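You operate a simulated robot arm through the tools that you are given. There is no shell and no other tool. Be economical: measure what you need, move in short steps, check, and stop when the job is done.

The job below is to be done with a simulated two-armed robot. You get a single attempt, and the scene is never put back.

Task
Brush the sawdust off the perforated table, then test the feeder with both keys together.
Fine: green brush back where it stood; then free the lock lever, isolator on for the test and off again. Set down upright: green brush. What is to be rubbed or washed off counts as gone when no trace of it is left.

Only the result counts: the job must be done as asked and must still hold three seconds after the hand-in. Knocking over, shifting, dropping, spilling or breaking anything else fails it.

Robot
Two 7-joint arms with two-finger parallel grippers on one trunk, on a base that drives. Base frame: it is fixed to the floor where the robot stands at the start and does not move with it; the origin is under the middle of the robot, x ahead of it, y to its left, z up; the surface under the hand at the start is at about z = 90. Units: cm, degrees, N and s.
The left shoulder is at the start at [8, 13.1, 94.7], the right one opposite. With the tool pointing down near the work surface each hand reaches from about 38 to 84 cm from the robot's upright axis, wherever it stands, measured 20 degrees to its own side. Places, roughly: feeder isolator [30, 0, 80]; feeder isolator lock lever [30, -10, 80]; feeder motor [60, 100, 100]; motor fan bolt [50, 120, 90]; motor shaft bolt [50, 80, 90]; sawdust patch on the table [60, 20, 90]; white test key [40, -20, 90]; yellow test key [40, -60, 90]. Payload 1.57 kg a hand.
The tool frame of a hand sits at the grasp point between the pads (the TCP): z along the fingers, y along the line on which they close. The tips reach 3 cm beyond it. The gripper opens to 11 cm. The fingers are 2.4 cm wide and 1.2 cm thick; the gripper's body (4.8 by 11.2 cm) begins 7.8 cm behind the TCP.
Orientation is that of the tool frame in the base frame, as a unit quaternion [w, x, y, z]. With the fingers straight down and closing along the base's y, the tool's x points along the base's -x, its y along +y and its z along -z.

Tools
- The arms move only by the tool servo_tool. It takes "left_steps", "right_steps" or both (then of equal length, played together; a hand with none holds still); each is a list of rows, each an object (a shift or turn left out is 0, a gripper value left out holds the last) with "delta_pos": the shift along the base's x, y, z in mm, a list of three; "angular": the turn, a rotation vector about the base's x, y, z in degrees, a list of three; "claw": the finger opening in mm, from 0 to 110. In form: [{"delta_pos": [dx, dy, dz], "angular": [wx, wy, wz], "claw": claw}, ...]. A call has 1 to 10 rows; each row shifts and turns the commanded pose from where the row before left it. Rows are played at 5 a second. More than 5 cm and 8.6 degrees between two rows, or a gripper value outside its range, and nothing of the call is played. Where a pose cannot be reached the arm comes as near as it can. A force on the tool above 50 N (or 10 N above the force at the start of the call, whichever is more), or a blocked arm, ends the call early, and 0.2 s more pass. The fingers move at their own pace (about 10.8 cm/s each) and stop on an object; they squeeze with about 24 N. The grip force told is the motor's: it shows also when the fingers shut on nothing. Time passes only in rows, and 0.2 s behind the last, so rows that do not move let the fingers close. The reply holds the time, the measured pose of the TCP, the force on the tool along the base axes, the opening and the grip force, in the units named above and with some noise, with the torque about the TCP (base axes, N m) and any sound that the robot's microphone picked up, and new pictures: "show" is both (left out), scene, wrist or none (wrist: the cameras of the hands that moved).
- Cameras (640 x 400 px; columns grow to the right, rows downward): "scene" is now at [-5.37, 2.51, 141.17]; the picture's right is [0.22, -0.98, -0.00], its down [-0.62, -0.14, -0.77] and it looks along [0.75, 0.17, -0.64] (base axes); focal length 214 px, centre (320, 200). "left" rides on the left gripper at [7, -1.6, -14.1] in its tool frame; the picture's right is [0.23, 0.97, 0.00], its down [-0.86, 0.20, -0.48] and it looks along [-0.47, 0.11, 0.88] (tool axes); focal length 222 px, centre (320, 200). "right" rides on the right gripper at [7, 1.6, -14.1] in its tool frame; the picture's right is [-0.23, 0.97, 0.00], its down [-0.86, -0.20, -0.48] and it looks along [-0.47, -0.11, 0.88] (tool axes); focal length 222 px, centre (320, 200). There is no depth. A picture from a camera that has moved, and an enlarged one, comes with that camera's place and axes in the base frame and with its lens. The place of the scene camera against the robot may be out by one fixed shift of up to 1.2 cm in any direction.
- base_move(legs): drives the robot by 1 to 6 legs, each [ahead, left, turn to the left] in cm, cm and degrees, along the robot's own axes; the way and the turn of a leg run together, so that a leg with both is an arc; at most 150 cm and 180 degrees a leg. The arms and the cameras ride along, it lands a little off, and it stops where it bumps. It gives what a move gives, and a new picture of the scene camera.
- head_to(pan, tilt): turns the head with the scene camera to pan (to the left, within 109 degrees either way) and tilt (down, from -29 to 69), counted from straight ahead of the robot. It gives what a move gives, and a new picture of the scene camera.
- close_up(camera, box): a new picture of the part [left, top, right, bottom] of that camera's present view, enlarged. It takes no simulated time.
- close_job(): hands the job in; it is judged then, once.

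Work in short steps. Places have to be worked out from the pictures, the camera data and where the tool is seen: move nearer, look again, correct. Check each grasp and each placing, and mend what went wrong. You have 120 turns and 260 pictures in all, those below and enlarged ones among them. Open the grippers and draw the arms clear of the work before you hand the job in, unless the task says otherwise; then end with one line.

The tools are called after "Emit:" as a command line: name --argument value ..., lists and objects as JSON in quotes. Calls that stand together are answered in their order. servo_tool: Moves the arms, as the interface text tells. Its arguments: {"type":"object","properties":{"left_steps":{"type":"array","items":{"type":"object","properties":{"delta_pos":{"type":"array","items":{"type":"number"}},"angular":{"type":"array","items":{"type":"number"}},"claw":{"type":"number"}}}},"right_steps":{"type":"array","items":{"type":"object","properties":{"delta_pos":{"type":"array","items":{"type":"number"}},"angular":{"type":"array","items":{"type":"number"}},"claw":{"type":"number"}}}},"show":{"type":"string","enum":["both","scene","wrist","none"]}},"required":[]} The other tools are called the same way: base_move (legs) drives the base; head_to (pan, tilt) turns the head that bears the scene camera; close_up (camera, box) takes an enlarged picture of a part of a camera's view; close_job () hands the job in.

At the start:

```text
clock: 0.0
left_eef_pos: [49.68, 12.51, 124.59]
left_tool_rot: [0.0, -0.001, 1.0, 0.0]
left_wrist_force: [0.0, -0.8, 0.2]
left_moment: [-0.03, -0.03, -0.02]
left_grip_width: 11.0
left_grasp_force: 0.1
right_eef_pos: [53.5, -25.22, 130.2]
right_tool_rot: [0.0, 0.001, 1.0, 0.0]
right_wrist_force: [0.2, 0.8, -0.4]
right_moment: [-0.02, -0.01, -0.03]
right_grip_width: 11.01
right_grasp_force: 0.0
robot x, y, heading: [0.02, 0.34, -0.0]
head pan, tilt: [12.5, 39.7]
```

scene: 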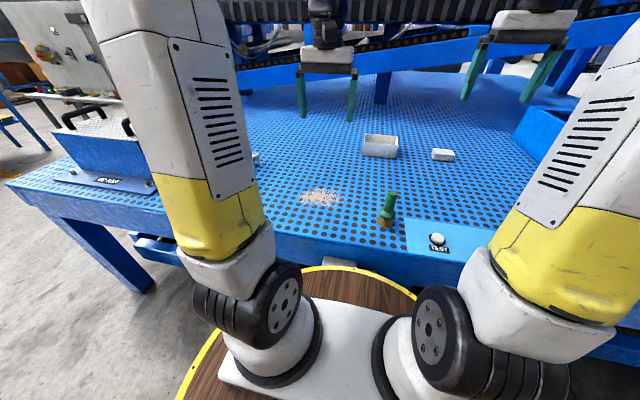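
right: 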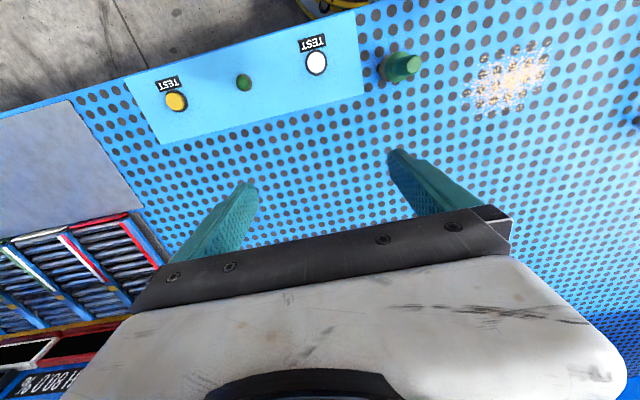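
left: 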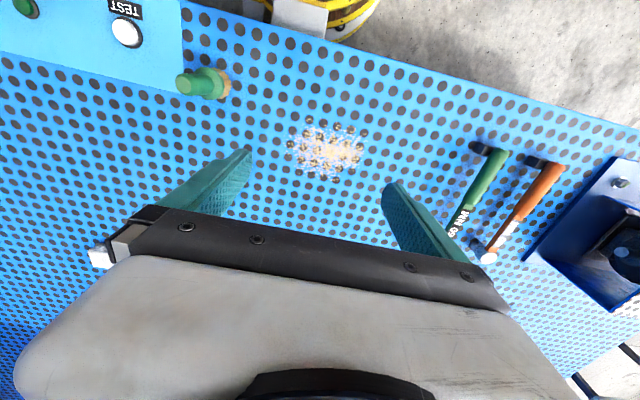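

The brush (green handle) stands near the test panel with the sawdust to its left. I look closer at these and at the front for the isolator.

Emit:
close_up --camera "scene" --box '[260, 120, 500, 270]'

Emit:
close_up --camera "right" --box '[120, 0, 600, 200]'

Emit:
head_to --pan -20 --tilt 60

```text
2.67 times, centred on (380, 195) of scene
camera zoom: at [-5.37, 2.51, 141.17], right [0.22, -0.98, 0.0], down [-0.62, -0.14, -0.77], along [0.75, 0.17, -0.64], focal length 572 px, centre (160, 213)
```

zoom: 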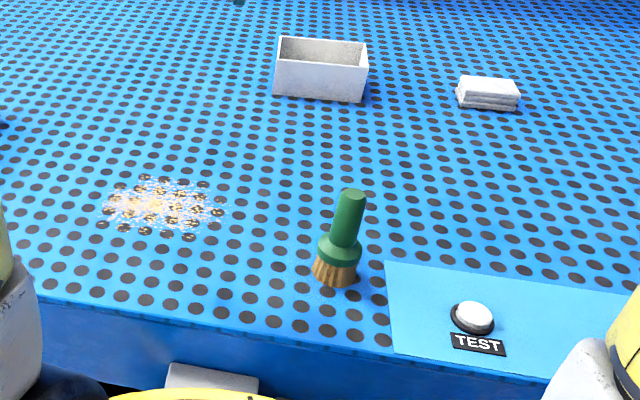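

```text
1.33 times, centred on (360, 100) of right
camera zoom: at [46.5, -23.37, 144.28], right [0.23, 0.97, 0.0], down [0.86, -0.2, 0.48], along [0.47, -0.11, -0.88], focal length 296 px, centre (267, 333)
```

zoom: 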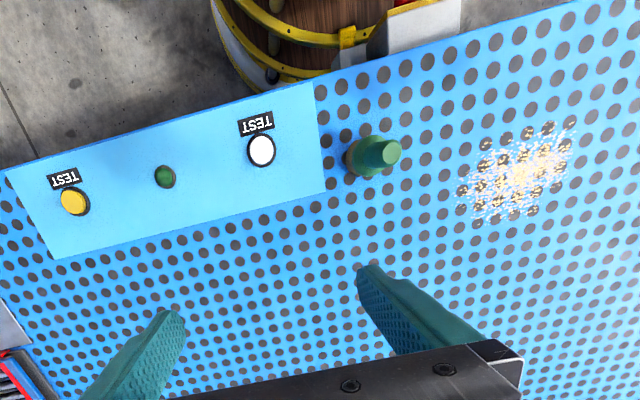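

```text
clock: 1.0
left_eef_pos: [49.66, 12.4, 124.6]
left_tool_rot: [0.0, 0.0, 1.0, -0.001]
left_wrist_force: [-0.8, 1.0, -0.1]
left_moment: [-0.01, 0.04, -0.02]
left_grip_width: 11.0
left_grasp_force: 0.0
right_eef_pos: [53.48, -25.17, 130.19]
right_tool_rot: [0.0, 0.0, 1.0, -0.001]
right_wrist_force: [-0.3, -0.3, -0.7]
right_moment: [-0.03, 0.02, 0.0]
right_grip_width: 10.96
right_grasp_force: 0.0
robot x, y, heading: [-0.1, -0.05, 0.0]
head pan, tilt: [-20.0, 60.0]
camera scene: at [-7.43, -1.61, 138.46], right [-0.34, -0.94, 0.0], down [-0.81, 0.3, -0.5], along [0.47, -0.17, -0.87], focal length 214 px, centre (320, 200)
```

scene: 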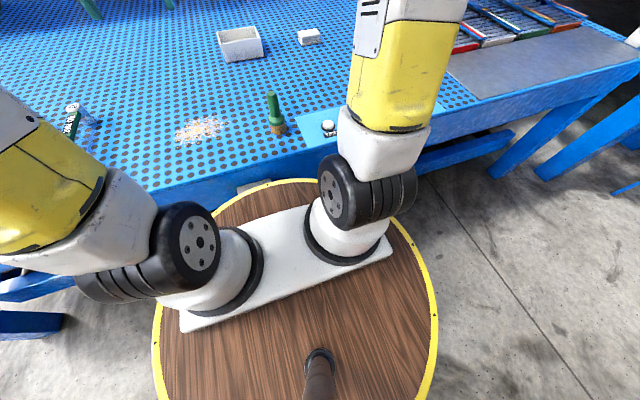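

The brush stands near [48,-8], sawdust patch around [56,16], about 18x13 cm, white key ~[43.6,-23.6], yellow ~[43.4,-54]. I move the left hand over the brush and the right hand out of the way.

Emit:
servo_tool --left_steps '[{"delta_pos": [0, -40, 0]}, {"delta_pos": [0, -40, 0]}, {"delta_pos": [0, -40, -20]}, {"delta_pos": [0, -40, -20]}, {"delta_pos": [-10, -40, -20]}, {"delta_pos": [0, 0, 0]}]' --right_steps '[{"delta_pos": [0, -40, 0]}, {"delta_pos": [0, -40, 0]}, {"delta_pos": [0, -40, 0]}, {"delta_pos": [0, -40, 0]}, {"delta_pos": [0, 0, 0]}, {"delta_pos": [0, 0, 0]}]'

Emit:
head_to --pan 10 --tilt 45

```text
clock: 2.4
left_eef_pos: [48.75, -7.43, 118.81]
left_tool_rot: [0.0, 0.0, 1.0, -0.001]
left_wrist_force: [0.6, -0.7, 0.4]
left_moment: [0.01, 0.01, 0.02]
left_grip_width: 10.98
left_grasp_force: 0.1
right_eef_pos: [53.64, -41.27, 130.29]
right_tool_rot: [0.0, -0.001, 1.0, 0.001]
right_wrist_force: [0.3, 0.2, 0.3]
right_moment: [0.03, -0.01, -0.01]
right_grip_width: 11.01
right_grasp_force: 0.0
robot x, y, heading: [-0.09, 0.1, 0.2]
head pan, tilt: [-20.0, 60.0]
camera scene: at [-7.43, -1.63, 138.45], right [-0.34, -0.94, 0.0], down [-0.81, 0.3, -0.5], along [0.47, -0.17, -0.87], focal length 214 px, centre (320, 200)
camera right: at [46.71, -39.51, 144.41], right [0.23, 0.97, 0.0], down [0.86, -0.2, 0.48], along [0.47, -0.11, -0.88], focal length 222 px, centre (320, 200)
camera left: at [41.73, -9.03, 132.9], right [-0.23, 0.97, 0.0], down [0.86, 0.2, 0.48], along [0.47, 0.11, -0.88], focal length 222 px, centre (320, 200)
```

scene: 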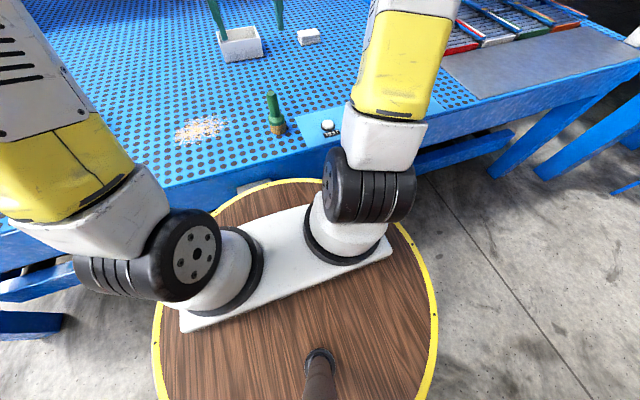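
right: 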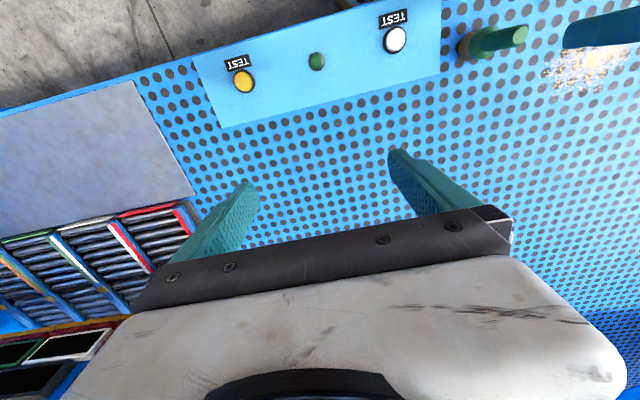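
left: 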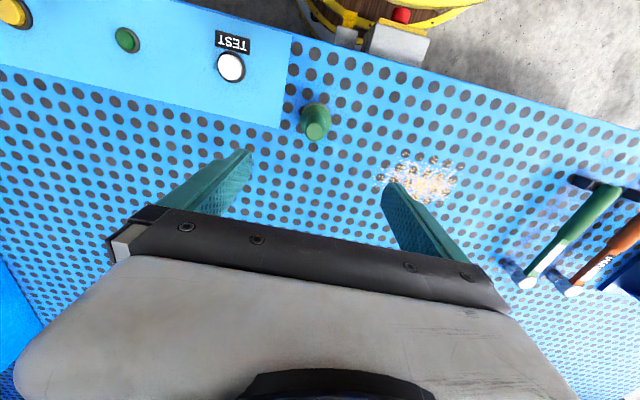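

```text
clock: 3.3
left_eef_pos: [48.71, -7.35, 118.85]
left_tool_rot: [0.0, 0.0, 1.0, 0.0]
left_wrist_force: [-0.1, 0.0, -0.1]
left_moment: [0.03, -0.01, 0.03]
left_grip_width: 11.02
left_grasp_force: 0.0
right_eef_pos: [53.66, -41.31, 130.36]
right_tool_rot: [0.0, 0.0, 1.0, 0.0]
right_wrist_force: [-0.2, 0.8, -0.8]
right_moment: [0.0, 0.0, 0.03]
right_grip_width: 11.02
right_grasp_force: 0.1
robot x, y, heading: [-0.06, -0.04, -0.2]
head pan, tilt: [10.0, 45.0]
camera scene: at [-5.69, 2.07, 140.4], right [0.17, -0.98, 0.0], down [-0.7, -0.12, -0.71], along [0.7, 0.12, -0.71], focal length 214 px, centre (320, 200)
```

scene: 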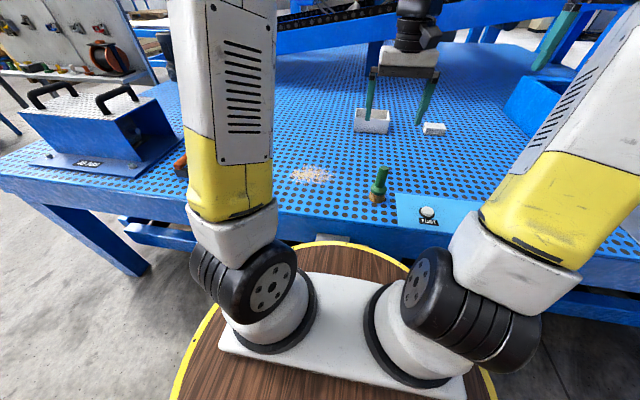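

Brush top estimates to about [47.7,-8.0,102]. I align and descend to z≈106 to check.

Emit:
servo_tool --left_steps '[{"delta_pos": [-10, -7, -40], "claw": 70}, {"delta_pos": [0, 0, -40]}, {"delta_pos": [0, 0, -40]}, {"delta_pos": [0, 0, 0]}]'

Emit:
close_up --camera "left" --box '[160, 20, 480, 240]'

Emit:
close_up --camera "scene" --box '[280, 100, 480, 240]'

```text
clock: 4.3
left_eef_pos: [47.85, -8.09, 106.73]
left_tool_rot: [0.0, 0.0, 1.0, 0.0]
left_wrist_force: [-0.3, 0.1, -0.3]
left_moment: [0.0, 0.01, -0.02]
left_grip_width: 7.01
left_grasp_force: 0.0
right_eef_pos: [53.65, -41.27, 130.31]
right_tool_rot: [0.0, 0.0, 1.0, 0.0]
right_wrist_force: [1.1, -0.2, 0.1]
right_moment: [-0.01, 0.01, 0.0]
right_grip_width: 11.01
right_grasp_force: 0.1
robot x, y, heading: [0.08, -0.2, 0.2]
head pan, tilt: [10.0, 45.0]
camera scene: at [-5.69, 2.07, 140.4], right [0.17, -0.98, 0.0], down [-0.7, -0.12, -0.71], along [0.7, 0.12, -0.71], focal length 214 px, centre (320, 200)
camera left: at [40.91, -9.63, 120.76], right [-0.23, 0.97, 0.0], down [0.86, 0.2, 0.48], along [0.47, 0.11, -0.88], focal length 222 px, centre (320, 200)
```

scene: 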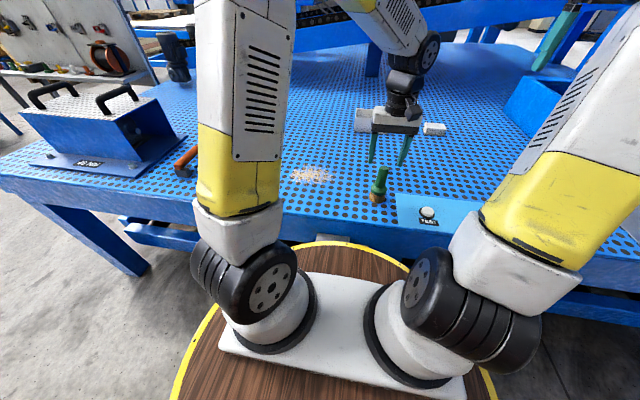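
left: 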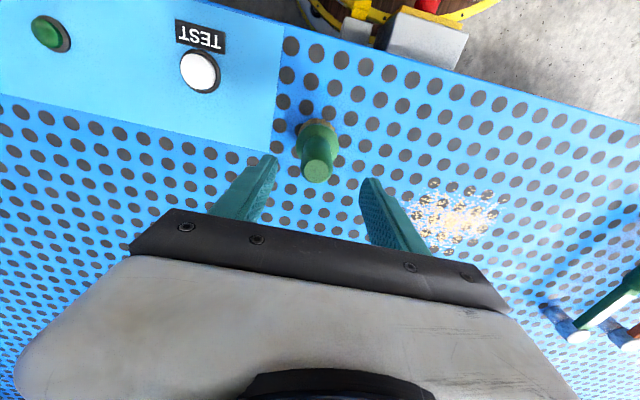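

```text
1.82 times, centred on (320, 130) of left
camera zoom: at [40.91, -9.63, 120.76], right [-0.23, 0.97, 0.0], down [0.86, 0.2, 0.48], along [0.47, 0.11, -0.88], focal length 404 px, centre (320, 327)
```

zoom: 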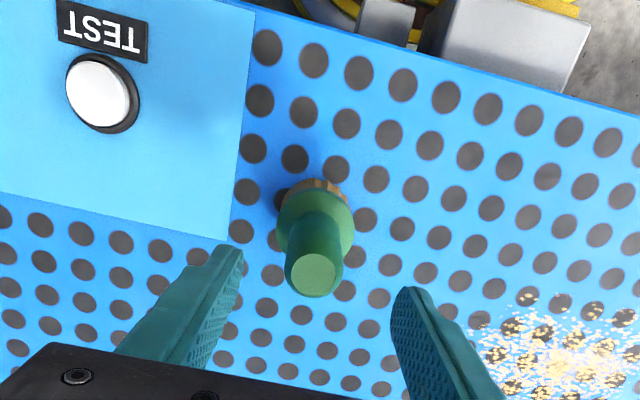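

```text
2.86 times, centred on (380, 170) of scene
camera zoom: at [-5.69, 2.07, 140.4], right [0.17, -0.98, 0.0], down [-0.7, -0.12, -0.71], along [0.7, 0.12, -0.71], focal length 613 px, centre (149, 286)
```

zoom: 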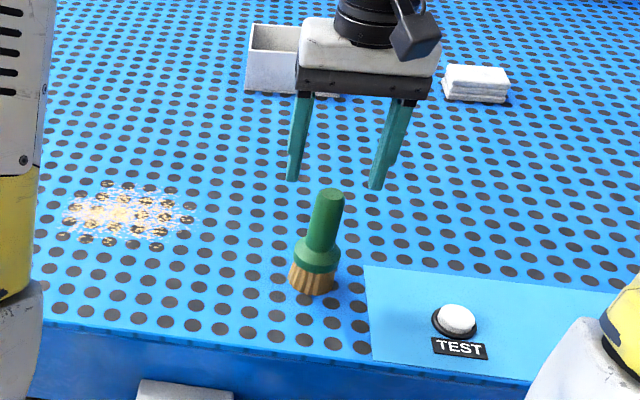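

Brush is centred between the fingers at ~[47.8,-8.2], top ~z 103. I descend to z≈100 and close on the handle.

Emit:
servo_tool --left_steps '[{"delta_pos": [0, -1, -35]}, {"delta_pos": [0, 0, -32]}, {"delta_pos": [0, 0, 0]}, {"claw": 0}, {}, {}, {}]'

Emit:
close_up --camera "scene" --box '[280, 100, 480, 240]'

```text
clock: 5.9
left_eef_pos: [47.78, -8.39, 99.94]
left_tool_rot: [0.001, 0.0, 1.0, 0.001]
left_wrist_force: [0.9, 0.5, -0.8]
left_moment: [-0.03, 0.05, -0.01]
left_grip_width: 2.99
left_grasp_force: 23.9
right_eef_pos: [53.65, -41.19, 130.37]
right_tool_rot: [0.0, 0.0, 1.0, 0.0]
right_wrist_force: [-0.2, -0.8, 0.6]
right_moment: [0.02, 0.02, 0.01]
right_grip_width: 10.99
right_grasp_force: 0.0
robot x, y, heading: [-0.04, 0.3, 0.0]
head pan, tilt: [10.0, 45.0]
camera scene: at [-5.68, 2.07, 140.4], right [0.17, -0.98, 0.0], down [-0.7, -0.12, -0.71], along [0.7, 0.12, -0.71], focal length 214 px, centre (320, 200)
camera left: at [40.76, -9.94, 113.99], right [-0.23, 0.97, 0.0], down [0.86, 0.2, 0.48], along [0.47, 0.11, -0.88], focal length 222 px, centre (320, 200)
```

scene: 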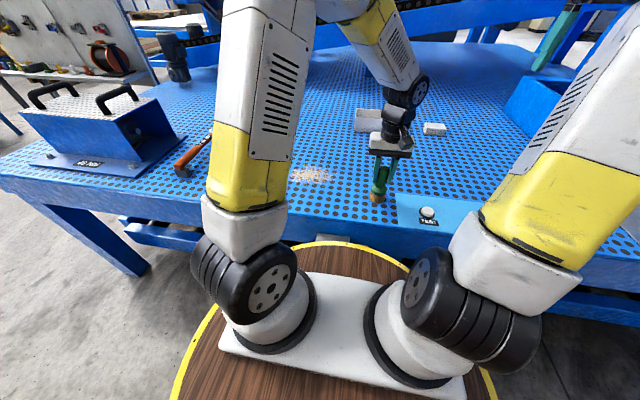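
left: 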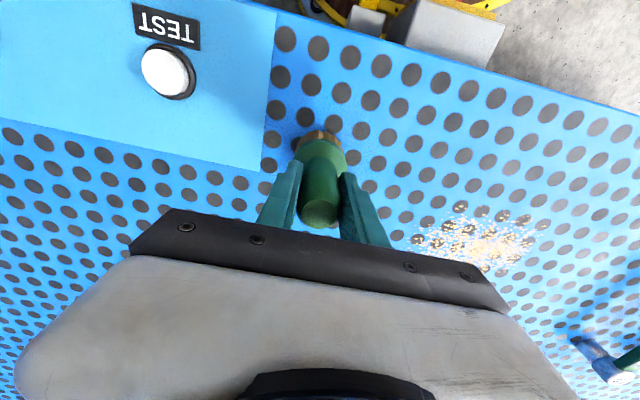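

```text
2.86 times, centred on (380, 170) of scene
camera zoom: at [-5.68, 2.07, 140.4], right [0.17, -0.98, 0.0], down [-0.7, -0.12, -0.71], along [0.7, 0.12, -0.71], focal length 613 px, centre (149, 286)
```

zoom: 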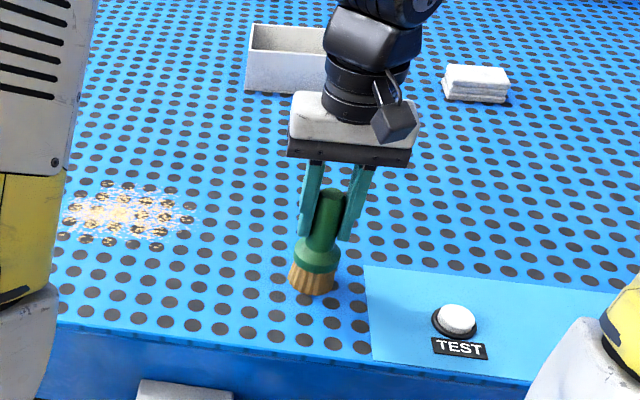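

Gripped (width 3 cm, standing at [47.8,-8.4], TCP z 99.94). I lift a little, carry to the near-right corner of the patch, and set the bristles down with slight pressure.

Emit:
servo_tool --left_steps '[{"delta_pos": [0, 0, 20]}, {"delta_pos": [0, 0, 20]}, {"delta_pos": [0, 40, 0]}, {"delta_pos": [0, 40, 0]}, {"delta_pos": [0, 40, 0]}, {"delta_pos": [0, 0, -20]}, {"delta_pos": [0, 0, -15]}, {"delta_pos": [0, 0, -8]}, {}]'

```text
clock: 7.9
left_eef_pos: [47.74, 3.72, 99.77]
left_tool_rot: [0.002, 0.0, 1.0, 0.001]
left_wrist_force: [2.7, 1.5, 15.1]
left_moment: [0.5, -0.31, -0.09]
left_grip_width: 2.99
left_grasp_force: 23.8
right_eef_pos: [53.61, -41.3, 130.31]
right_tool_rot: [0.0, 0.0, 1.0, 0.0]
right_wrist_force: [-1.1, 0.6, -0.3]
right_moment: [0.03, -0.01, 0.01]
right_grip_width: 11.0
right_grasp_force: 0.1
robot x, y, heading: [-0.1, -0.2, 0.0]
head pan, tilt: [10.0, 45.0]
camera scene: at [-5.71, 2.08, 140.4], right [0.17, -0.98, 0.0], down [-0.7, -0.12, -0.71], along [0.7, 0.12, -0.71], focal length 214 px, centre (320, 200)
camera left: at [40.83, 2.14, 113.78], right [-0.23, 0.97, 0.0], down [0.85, 0.2, 0.48], along [0.47, 0.11, -0.88], focal length 222 px, centre (320, 200)
```

scene: 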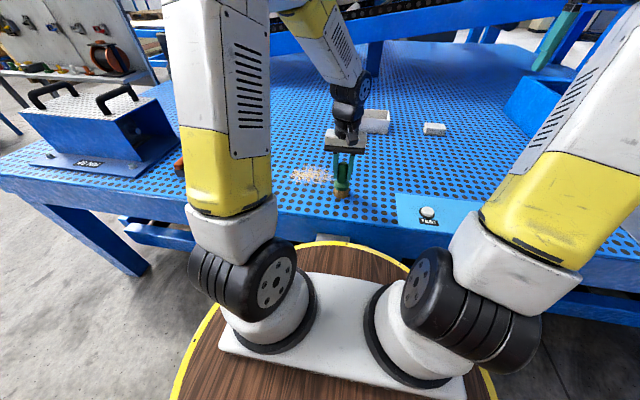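
left: 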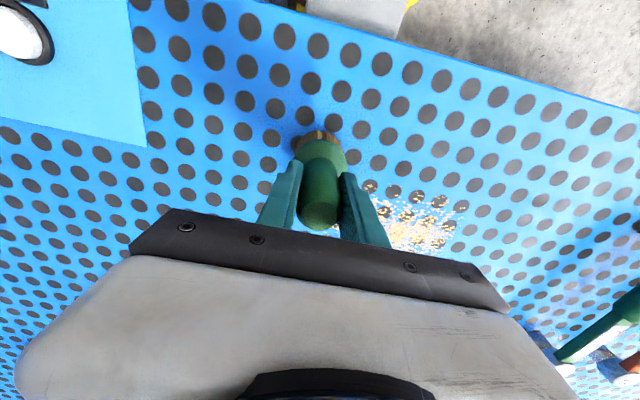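

Contact about 15 N, good. I sweep first strokes along y at x≈49.5 and back at x≈52.5.

Emit:
servo_tool --left_steps '[{"delta_pos": [17, 20, 1]}, {"delta_pos": [0, 40, 0]}, {"delta_pos": [0, 40, 0]}, {"delta_pos": [0, 40, 0]}, {"delta_pos": [0, 40, 0]}, {"delta_pos": [0, 35, 0]}, {}]' --show "wrist"

```text
clock: 9.5
left_eef_pos: [49.24, 25.15, 99.95]
left_tool_rot: [-0.001, 0.0, 1.0, 0.0]
left_wrist_force: [0.0, 0.1, -1.0]
left_moment: [0.01, -0.03, -0.03]
left_grip_width: 3.0
left_grasp_force: 24.0
right_eef_pos: [53.58, -41.26, 130.28]
right_tool_rot: [0.0, 0.001, 1.0, 0.001]
right_wrist_force: [-0.9, 0.2, 0.0]
right_moment: [0.01, -0.01, -0.03]
right_grip_width: 11.0
right_grasp_force: 0.0
robot x, y, heading: [-0.09, -0.16, 0.1]
head pan, tilt: [10.0, 45.0]
camera left: at [42.41, 23.48, 114.02], right [-0.23, 0.97, 0.0], down [0.86, 0.2, 0.48], along [0.47, 0.11, -0.88], focal length 222 px, centre (320, 200)
```

left: 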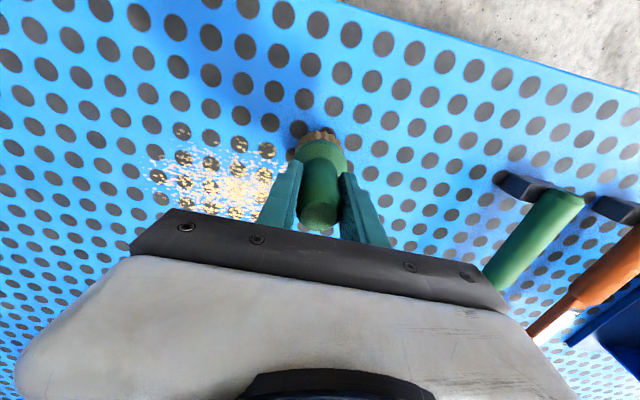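

The brush had lifted off (no force). I lower 3 mm and sweep back at x≈51.5.

Emit:
servo_tool --left_steps '[{"delta_pos": [20, 0, -3]}, {"delta_pos": [0, -30, 0]}, {"delta_pos": [0, -40, 0]}, {"delta_pos": [0, -40, 0]}, {"delta_pos": [0, -40, 0]}, {"delta_pos": [0, -40, 0]}, {"delta_pos": [0, -30, 0]}, {}]' --show "wrist"

```text
clock: 11.3
left_eef_pos: [51.51, 3.15, 99.72]
left_tool_rot: [0.0, 0.001, 1.0, -0.001]
left_wrist_force: [-0.6, 0.1, -0.7]
left_moment: [0.01, 0.0, 0.04]
left_grip_width: 2.96
left_grasp_force: 24.1
right_eef_pos: [53.63, -41.39, 130.37]
right_tool_rot: [0.0, 0.0, 1.0, 0.0]
right_wrist_force: [0.9, -0.8, -0.7]
right_moment: [-0.03, -0.01, 0.01]
right_grip_width: 11.02
right_grasp_force: 0.1
robot x, y, heading: [0.05, -0.36, 0.1]
head pan, tilt: [10.0, 45.0]
camera left: at [44.56, 1.43, 113.84], right [-0.23, 0.97, 0.0], down [0.86, 0.2, 0.48], along [0.47, 0.11, -0.88], focal length 222 px, centre (320, 200)
```

left: 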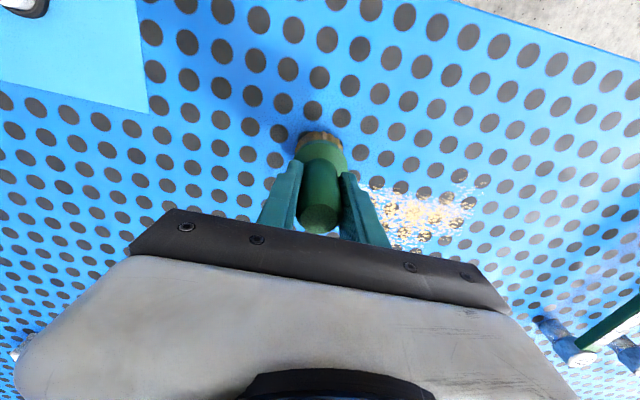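

Force is nil again, so I press 4 mm lower and sweep the same lane, checking force.

Emit:
servo_tool --left_steps '[{"delta_pos": [0, 0, -4]}, {"delta_pos": [0, 30, 0]}, {"delta_pos": [0, 30, 0]}]' --show "wrist"

```text
clock: 12.1
left_eef_pos: [51.39, 9.17, 99.38]
left_tool_rot: [0.001, 0.0, 1.0, 0.0]
left_wrist_force: [0.0, -2.0, 17.9]
left_moment: [-0.18, -0.1, 0.04]
left_grip_width: 2.96
left_grasp_force: 23.9
right_eef_pos: [53.56, -41.35, 130.33]
right_tool_rot: [0.0, 0.001, 1.0, 0.0]
right_wrist_force: [-0.3, 0.4, -0.1]
right_moment: [0.01, -0.05, -0.01]
right_grip_width: 11.04
right_grasp_force: 0.1
robot x, y, heading: [0.03, 0.16, 0.1]
head pan, tilt: [10.0, 45.0]
camera left: at [44.4, 7.54, 113.39], right [-0.23, 0.97, 0.0], down [0.85, 0.2, 0.48], along [0.47, 0.11, -0.88], focal length 222 px, centre (320, 200)
```

left: 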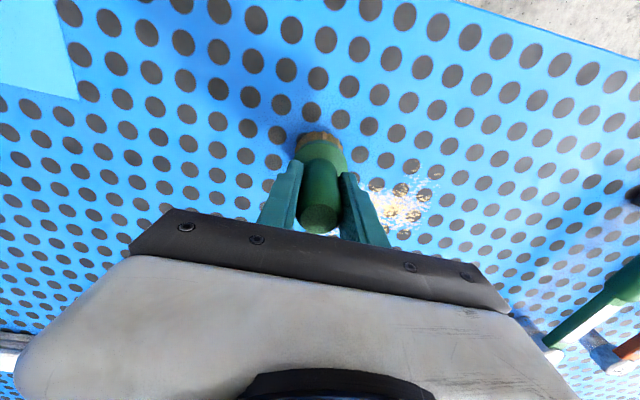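

Contact ~18 N now and the dust is vanishing. I continue to the far end, step 2.5 cm in x, and come back.

Emit:
servo_tool --left_steps '[{"delta_pos": [0, 40, 0]}, {"delta_pos": [0, 40, 0]}, {"delta_pos": [0, 40, 0]}, {"delta_pos": [0, 40, 0]}, {"delta_pos": [25, 0, 0]}, {"delta_pos": [0, -40, 0]}, {"delta_pos": [0, -40, 0]}, {"delta_pos": [0, -40, 0]}, {"delta_pos": [0, -40, 0]}, {"delta_pos": [0, -50, 0]}]' --show "wrist"

```text
clock: 14.3
left_eef_pos: [53.98, 4.41, 98.85]
left_tool_rot: [0.0, 0.0, 1.0, 0.0]
left_wrist_force: [-0.1, -0.7, 2.8]
left_moment: [-0.07, -0.04, 0.0]
left_grip_width: 2.96
left_grasp_force: 24.3
right_eef_pos: [53.73, -41.29, 130.32]
right_tool_rot: [-0.001, 0.0, 1.0, 0.0]
right_wrist_force: [-0.2, -0.6, 1.0]
right_moment: [-0.07, -0.02, 0.0]
right_grip_width: 11.02
right_grasp_force: 0.0
robot x, y, heading: [0.21, 0.08, 0.0]
head pan, tilt: [10.0, 45.0]
camera left: at [47.08, 2.88, 112.94], right [-0.23, 0.97, 0.0], down [0.86, 0.2, 0.48], along [0.47, 0.11, -0.88], focal length 222 px, centre (320, 200)
```

left: 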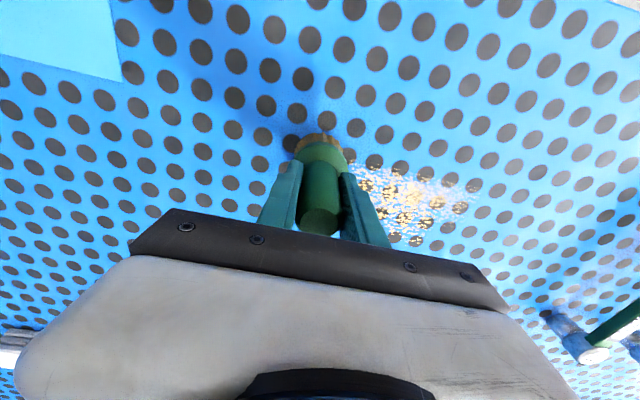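

Pressure faded during the return as the brush slips up slightly. I repeat this lane with 4 mm more, adding slight downward drift.

Emit:
servo_tool --left_steps '[{"delta_pos": [0, 10, -4]}, {"delta_pos": [0, 40, 0]}, {"delta_pos": [0, 40, -0.5]}, {"delta_pos": [0, 40, -0.5]}, {"delta_pos": [0, 40, -0.5]}, {"delta_pos": [0, 40, -0.5]}, {}]' --show "wrist"

```text
clock: 15.9
left_eef_pos: [53.88, 25.53, 98.19]
left_tool_rot: [0.0, 0.0, 1.0, 0.0]
left_wrist_force: [0.0, -1.2, 13.4]
left_moment: [-0.15, 0.06, -0.05]
left_grip_width: 2.98
left_grasp_force: 23.9
right_eef_pos: [53.65, -41.3, 130.29]
right_tool_rot: [0.0, 0.0, 1.0, 0.0]
right_wrist_force: [1.0, 0.4, 0.5]
right_moment: [0.01, 0.02, 0.02]
right_grip_width: 11.02
right_grasp_force: 0.1
robot x, y, heading: [-0.1, 0.03, 0.0]
head pan, tilt: [10.0, 45.0]
camera left: at [46.88, 23.81, 112.27], right [-0.23, 0.97, 0.0], down [0.86, 0.2, 0.48], along [0.47, 0.11, -0.88], focal length 222 px, centre (320, 200)
```

left: 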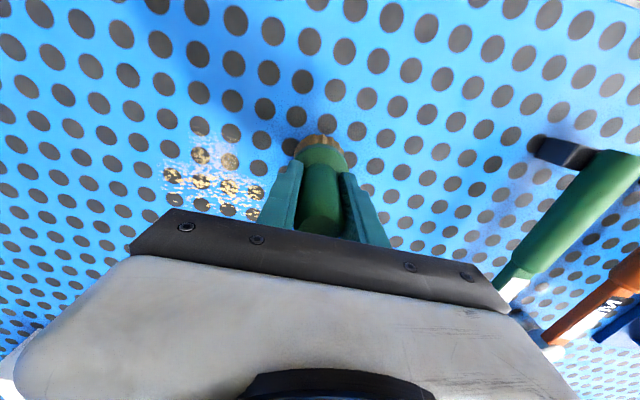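

Good, still 13 N. Next lane at x≈56.3 going back.

Emit:
servo_tool --left_steps '[{"delta_pos": [24, 0, -0.5]}, {"delta_pos": [0, -30, -1]}, {"delta_pos": [0, -40, -0.5]}, {"delta_pos": [0, -40, -0.5]}, {"delta_pos": [0, -40, -0.5]}, {"delta_pos": [0, -40, -0.5]}, {"delta_pos": [0, -30, 0]}, {}]' --show "wrist"

```text
clock: 17.7
left_eef_pos: [56.14, 3.02, 97.81]
left_tool_rot: [0.0, 0.001, 1.0, 0.0]
left_wrist_force: [0.5, 1.7, 10.7]
left_moment: [0.05, -0.13, 0.06]
left_grip_width: 2.97
left_grasp_force: 24.0
right_eef_pos: [53.65, -41.28, 130.35]
right_tool_rot: [0.0, 0.001, 1.0, 0.0]
right_wrist_force: [-0.8, 1.0, -0.1]
right_moment: [0.0, 0.01, 0.01]
right_grip_width: 10.98
right_grasp_force: 0.1
robot x, y, heading: [-0.02, 0.09, -0.3]
head pan, tilt: [10.0, 45.0]
camera left: at [49.17, 1.43, 111.94], right [-0.23, 0.97, 0.0], down [0.86, 0.2, 0.48], along [0.47, 0.11, -0.88], focal length 222 px, centre (320, 200)
```

left: 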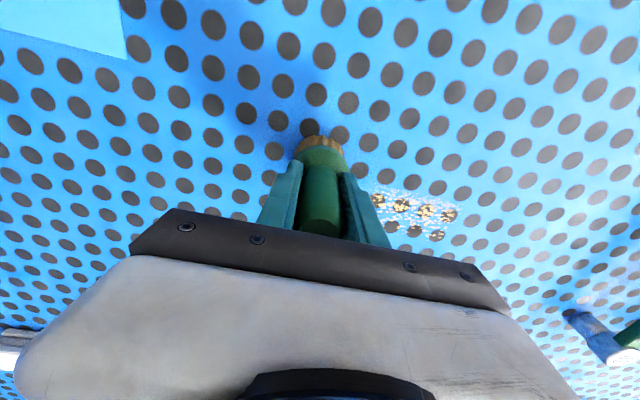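

Remaining band lies about x 58–63. Two more lanes: x≈58.8 and x≈61.5.

Emit:
servo_tool --left_steps '[{"delta_pos": [25, 0, -1]}, {"delta_pos": [0, 40, -0.5]}, {"delta_pos": [0, 40, -0.5]}, {"delta_pos": [0, 40, -0.5]}, {"delta_pos": [0, 40, -0.5]}, {"delta_pos": [0, 40, -0.5]}, {"delta_pos": [0, 20, 0]}, {}]' --show "wrist"

Emit:
servo_tool --left_steps '[{"delta_pos": [25, 0, -1]}, {"delta_pos": [0, -40, -0.5]}, {"delta_pos": [0, -40, -0.5]}, {"delta_pos": [0, -40, -0.5]}, {"delta_pos": [0, -40, -0.5]}, {"delta_pos": [0, -40, -0.5]}, {"delta_pos": [0, -20, 0]}, {}]' --show "wrist"

```text
clock: 19.5
left_eef_pos: [58.76, 25.06, 97.8]
left_tool_rot: [0.002, 0.001, 1.0, 0.0]
left_wrist_force: [2.5, -6.7, 16.8]
left_moment: [-0.34, -0.12, 0.01]
left_grip_width: 2.98
left_grasp_force: 24.4
right_eef_pos: [53.58, -41.4, 130.25]
right_tool_rot: [0.0, 0.0, 1.0, 0.0]
right_wrist_force: [-0.8, 0.1, -0.5]
right_moment: [0.0, -0.02, 0.03]
right_grip_width: 11.04
right_grasp_force: 0.0
robot x, y, heading: [0.14, -0.01, -0.4]
head pan, tilt: [10.0, 45.0]
camera left: at [51.75, 23.43, 111.85], right [-0.23, 0.97, 0.0], down [0.85, 0.2, 0.48], along [0.47, 0.11, -0.88], focal length 222 px, centre (320, 200)
```

left: 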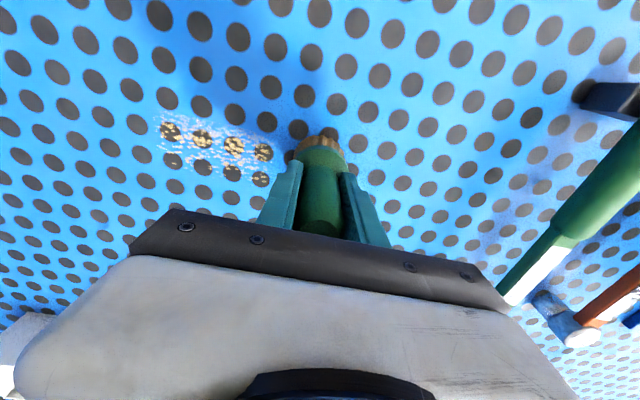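

```text
clock: 21.3
left_eef_pos: [61.06, 3.0, 97.55]
left_tool_rot: [0.001, 0.0, 1.0, 0.0]
left_wrist_force: [1.3, 8.0, 29.2]
left_moment: [0.46, -0.1, 0.02]
left_grip_width: 2.97
left_grasp_force: 23.4
right_eef_pos: [53.55, -41.29, 130.38]
right_tool_rot: [-0.001, 0.0, 1.0, 0.0]
right_wrist_force: [0.6, -0.4, 0.0]
right_moment: [-0.02, -0.02, -0.01]
right_grip_width: 10.98
right_grasp_force: 0.1
robot x, y, heading: [-0.03, -0.1, -0.1]
head pan, tilt: [10.0, 45.0]
camera left: at [54.13, 1.48, 111.65], right [-0.23, 0.97, 0.0], down [0.85, 0.2, 0.48], along [0.47, 0.11, -0.88], focal length 222 px, centre (320, 200)
```

left: 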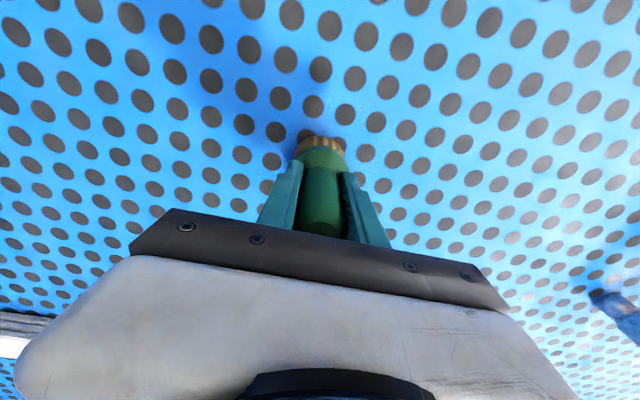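

That looks clear ahead. I lift the brush and look at the whole patch area from above.

Emit:
servo_tool --left_steps '[{"delta_pos": [0, 0, 30]}, {"delta_pos": [-20, 0, 40]}, {"delta_pos": [-40, 10, 40]}, {"delta_pos": [-40, 10, 40]}, {}]' --show "both"

Emit:
close_up --camera "left" --box '[280, 60, 560, 240]'

Emit:
close_up --camera "scene" --box '[260, 130, 420, 230]'

```text
refused: row 3 steps farther than a row can; nothing moved
```

```text
2.22 times, centred on (420, 150) of left
camera zoom: at [54.13, 1.48, 111.65], right [-0.23, 0.97, 0.0], down [0.85, 0.2, 0.48], along [0.47, 0.11, -0.88], focal length 494 px, centre (98, 311)
```

zoom: 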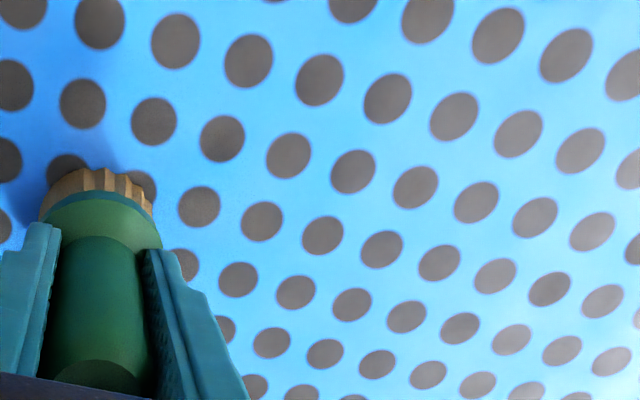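

```text
4.00 times, centred on (340, 180) of scene
camera zoom: at [-5.77, 2.1, 140.4], right [0.17, -0.98, 0.0], down [-0.7, -0.12, -0.71], along [0.7, 0.12, -0.71], focal length 858 px, centre (240, 280)
```

zoom: 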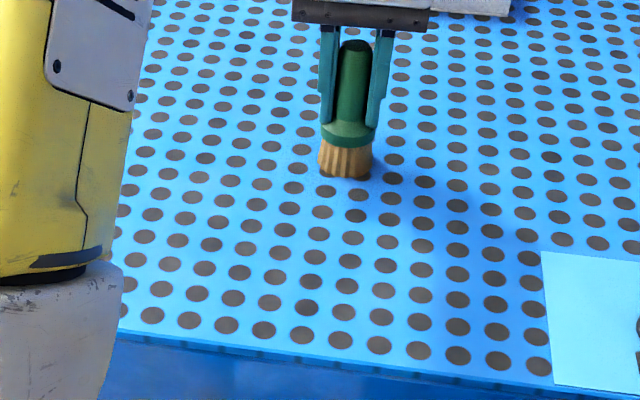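

Looks clean in the visible part. Lift with smaller rows and check from above.

Emit:
servo_tool --left_steps '[{"delta_pos": [0, 0, 30]}, {"delta_pos": [-20, 0, 40]}, {"delta_pos": [-30, 0, 35]}, {"delta_pos": [-30, 0, 35]}, {"delta_pos": [-20, 0, 20]}, {}]' --show "wrist"

Emit:
close_up --camera "left" --box '[280, 60, 600, 260]'

```text
clock: 22.7
left_eef_pos: [51.26, 3.28, 113.38]
left_tool_rot: [-0.001, 0.001, 1.0, 0.0]
left_wrist_force: [0.6, 0.0, -0.5]
left_moment: [0.01, 0.02, 0.0]
left_grip_width: 2.96
left_grasp_force: 23.9
right_eef_pos: [53.71, -41.28, 130.41]
right_tool_rot: [0.0, 0.001, 1.0, -0.001]
right_wrist_force: [-0.5, -1.0, 1.1]
right_moment: [0.01, -0.02, 0.0]
right_grip_width: 11.0
right_grasp_force: 0.0
robot x, y, heading: [0.15, -0.17, -0.1]
head pan, tilt: [10.0, 45.0]
camera left: at [44.29, 1.65, 127.47], right [-0.23, 0.97, 0.0], down [0.86, 0.2, 0.48], along [0.47, 0.11, -0.88], focal length 222 px, centre (320, 200)
```

left: 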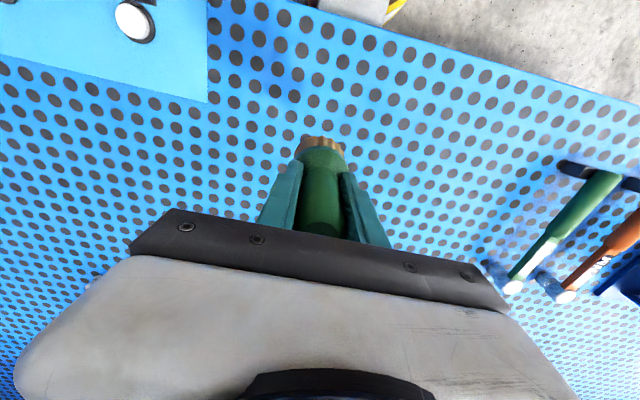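

```text
2.00 times, centred on (440, 160) of left
camera zoom: at [44.29, 1.65, 127.47], right [-0.23, 0.97, 0.0], down [0.86, 0.2, 0.48], along [0.47, 0.11, -0.88], focal length 444 px, centre (80, 280)
```

zoom: 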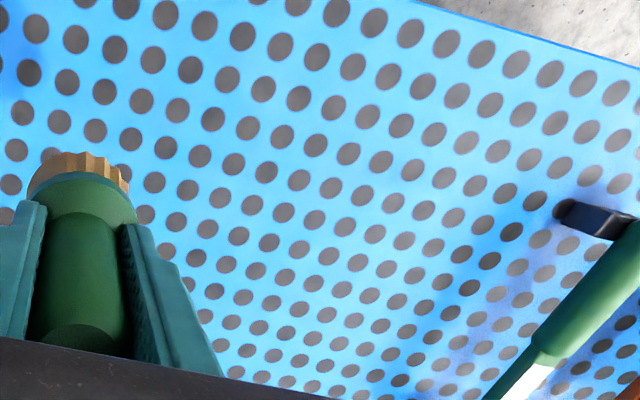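

Emit:
close_up --camera "scene" --box '[260, 130, 420, 230]'

Emit:
close_up --camera "left" --box '[340, 110, 500, 210]'

```text
4.00 times, centred on (340, 180) of scene
camera zoom: at [-5.69, 2.08, 140.4], right [0.17, -0.98, 0.0], down [-0.7, -0.12, -0.71], along [0.7, 0.12, -0.71], focal length 858 px, centre (240, 280)
```

zoom: 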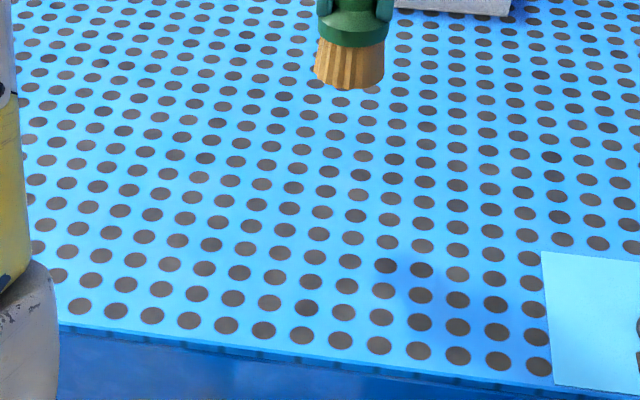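

```text
4.00 times, centred on (420, 160) of left
camera zoom: at [44.29, 1.65, 127.47], right [-0.23, 0.97, 0.0], down [0.86, 0.2, 0.48], along [0.47, 0.11, -0.88], focal length 888 px, centre (-80, 360)
```

zoom: 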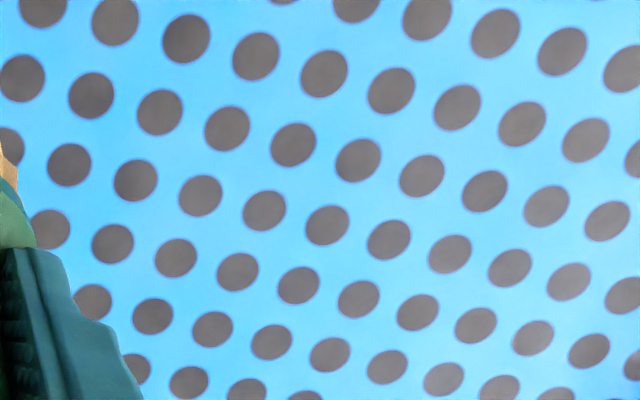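

The table is clean. I carry the brush back over its spot [47.8,-8.4] and lower in until near contact.

Emit:
servo_tool --left_steps '[{"delta_pos": [-10, -40, 0]}, {"delta_pos": [-12, -40, 0]}, {"delta_pos": [-12, -37, 0]}, {"delta_pos": [0, 0, -40]}, {"delta_pos": [0, 0, -40]}, {"delta_pos": [0, 0, -40]}, {"delta_pos": [0, 0, -20]}, {}]'

Emit:
close_up --camera "scene" --box '[280, 100, 480, 240]'

```text
clock: 24.5
left_eef_pos: [47.38, -8.84, 99.35]
left_tool_rot: [0.0, 0.0, 1.0, 0.0]
left_wrist_force: [0.0, -0.6, 0.0]
left_moment: [0.02, -0.02, 0.03]
left_grip_width: 2.97
left_grasp_force: 24.2
right_eef_pos: [53.72, -41.36, 130.2]
right_tool_rot: [0.0, 0.0, 1.0, 0.0]
right_wrist_force: [1.0, 0.3, 0.2]
right_moment: [0.0, 0.01, 0.0]
right_grip_width: 11.01
right_grasp_force: 0.1
robot x, y, heading: [-0.08, -0.11, -0.0]
head pan, tilt: [10.0, 45.0]
camera scene: at [-5.68, 2.07, 140.4], right [0.17, -0.98, 0.0], down [-0.7, -0.12, -0.71], along [0.7, 0.12, -0.71], focal length 214 px, centre (320, 200)
camera left: at [40.52, -10.36, 113.41], right [-0.23, 0.97, 0.0], down [0.86, 0.2, 0.48], along [0.47, 0.11, -0.88], focal length 222 px, centre (320, 200)
```

scene: 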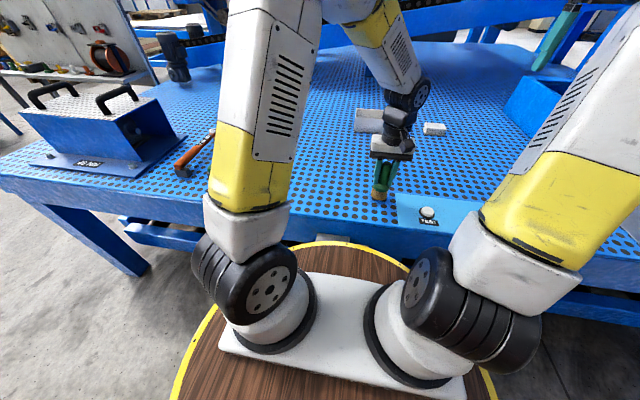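
left: 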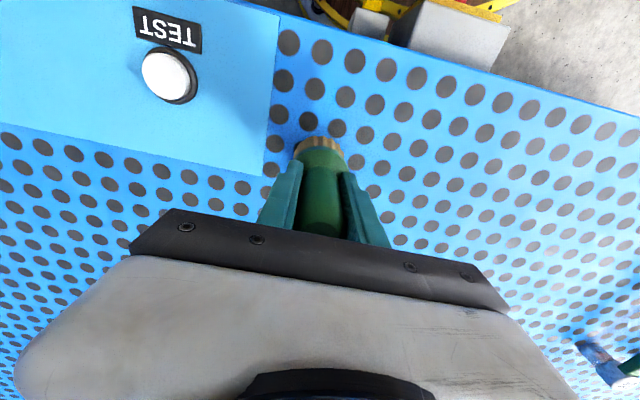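

```text
2.86 times, centred on (380, 170) of scene
camera zoom: at [-5.68, 2.07, 140.4], right [0.17, -0.98, 0.0], down [-0.7, -0.12, -0.71], along [0.7, 0.12, -0.71], focal length 613 px, centre (149, 286)
```

zoom: 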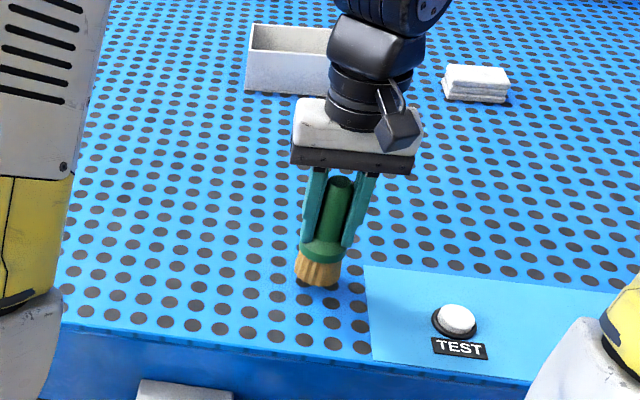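

The base sits ~7 mm to the right and slightly nearer than originally. I correct +4 mm x, +7 mm y and lower in small steps to contact.

Emit:
servo_tool --left_steps '[{"delta_pos": [4, 7, -5]}, {"delta_pos": [0, 0, -5]}, {"delta_pos": [0, 0, -4]}, {}]' --show "none"

Emit:
close_up --camera "scene" --box '[280, 100, 480, 240]'

```text
clock: 25.5
left_eef_pos: [48.13, -7.89, 97.81]
left_tool_rot: [-0.001, 0.0, 1.0, 0.0]
left_wrist_force: [-1.0, -0.4, -1.1]
left_moment: [0.01, 0.01, -0.02]
left_grip_width: 2.99
left_grasp_force: 23.7
right_eef_pos: [53.7, -41.22, 130.22]
right_tool_rot: [0.0, 0.0, 1.0, 0.0]
right_wrist_force: [0.2, 0.3, -0.2]
right_moment: [0.02, 0.02, 0.01]
right_grip_width: 10.99
right_grasp_force: 0.0
robot x, y, heading: [-0.18, -0.25, 0.1]
head pan, tilt: [10.0, 45.0]
```

```text
2.86 times, centred on (380, 170) of scene
camera zoom: at [-5.68, 2.07, 140.4], right [0.17, -0.98, 0.0], down [-0.7, -0.12, -0.71], along [0.7, 0.12, -0.71], focal length 613 px, centre (149, 286)
```

zoom: 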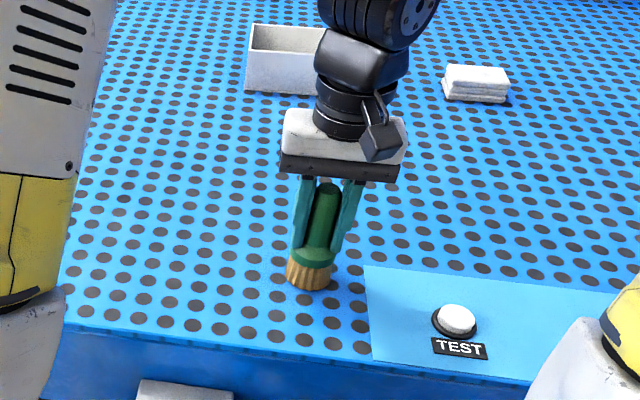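

Now nearly right (base within 2–3 mm). Small correction, then lower in millimetres to contact.

Emit:
servo_tool --left_steps '[{"delta_pos": [-3, -3, 0]}, {"delta_pos": [0, 0, -2]}, {"delta_pos": [0, 0, -1]}, {}]' --show "none"

Emit:
close_up --camera "scene" --box '[280, 100, 480, 240]'

```text
clock: 26.5
left_eef_pos: [47.93, -8.18, 97.62]
left_tool_rot: [0.0, 0.0, 1.0, 0.0]
left_wrist_force: [-2.5, 2.4, 9.8]
left_moment: [0.13, 0.23, -0.01]
left_grip_width: 2.99
left_grasp_force: 23.7
right_eef_pos: [53.58, -41.25, 130.37]
right_tool_rot: [0.0, 0.0, 1.0, 0.0]
right_wrist_force: [0.5, -0.7, 0.5]
right_moment: [-0.05, -0.01, -0.04]
right_grip_width: 11.01
right_grasp_force: 0.0
robot x, y, heading: [-0.09, 0.14, 0.3]
head pan, tilt: [10.0, 45.0]
```

```text
2.86 times, centred on (380, 170) of scene
camera zoom: at [-5.72, 2.08, 140.4], right [0.17, -0.98, 0.0], down [-0.7, -0.12, -0.71], along [0.7, 0.12, -0.71], focal length 613 px, centre (149, 286)
```

zoom: 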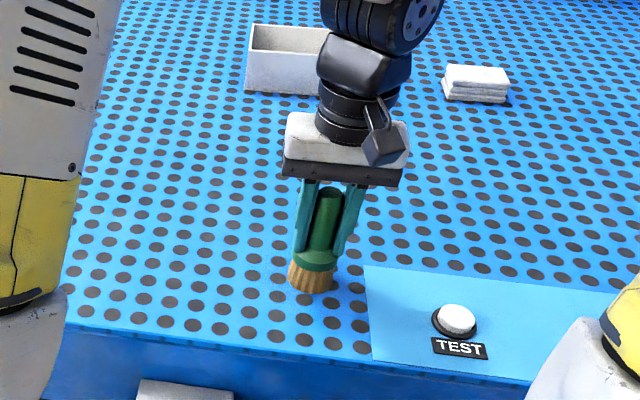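

Contact at 10 N and the brush coincides with its original picture. I ease off, open, and rise straight up.

Emit:
servo_tool --left_steps '[{"delta_pos": [0, 0, 0.5]}, {"claw": 45}, {"claw": 70}, {}, {"delta_pos": [0, 0, 30]}, {"delta_pos": [0, 0, 40]}, {"delta_pos": [0, 0, 40]}, {"delta_pos": [0, 0, 40]}, {}]'

Emit:
close_up --camera "scene" --box '[280, 100, 480, 240]'

```text
clock: 28.5
left_eef_pos: [48.08, -8.19, 112.6]
left_tool_rot: [0.0, -0.001, 1.0, 0.0]
left_wrist_force: [-0.3, -0.4, 0.5]
left_moment: [0.01, -0.03, -0.02]
left_grip_width: 7.01
left_grasp_force: 0.0
right_eef_pos: [53.58, -41.24, 130.31]
right_tool_rot: [0.0, 0.001, 1.0, -0.001]
right_wrist_force: [0.1, -0.4, -0.7]
right_moment: [0.02, 0.02, 0.0]
right_grip_width: 11.01
right_grasp_force: 0.1
robot x, y, heading: [-0.03, 0.52, 0.0]
head pan, tilt: [10.0, 45.0]
camera scene: at [-5.69, 2.07, 140.4], right [0.17, -0.98, 0.0], down [-0.7, -0.12, -0.71], along [0.7, 0.12, -0.71], focal length 214 px, centre (320, 200)
camera left: at [41.03, -9.8, 126.75], right [-0.23, 0.97, 0.0], down [0.86, 0.2, 0.48], along [0.47, 0.11, -0.88], focal length 222 px, centre (320, 200)
```

scene: 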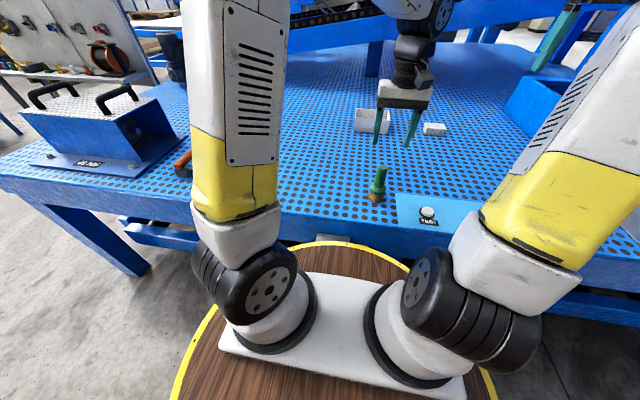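
left: 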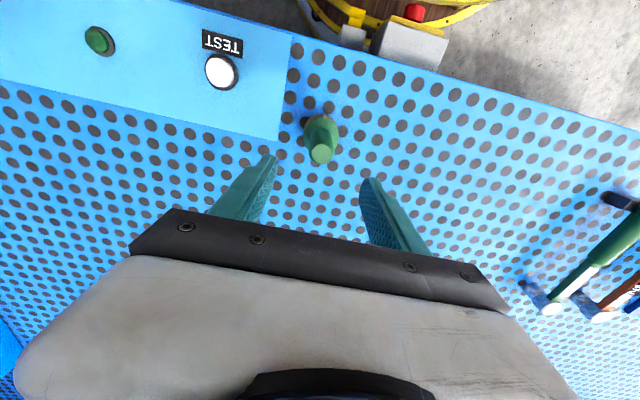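

```text
2.86 times, centred on (380, 170) of scene
camera zoom: at [-5.69, 2.07, 140.4], right [0.17, -0.98, 0.0], down [-0.7, -0.12, -0.71], along [0.7, 0.12, -0.71], focal length 613 px, centre (149, 286)
```

zoom: 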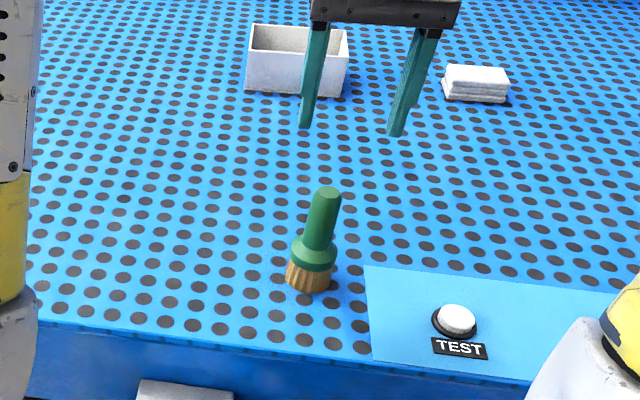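

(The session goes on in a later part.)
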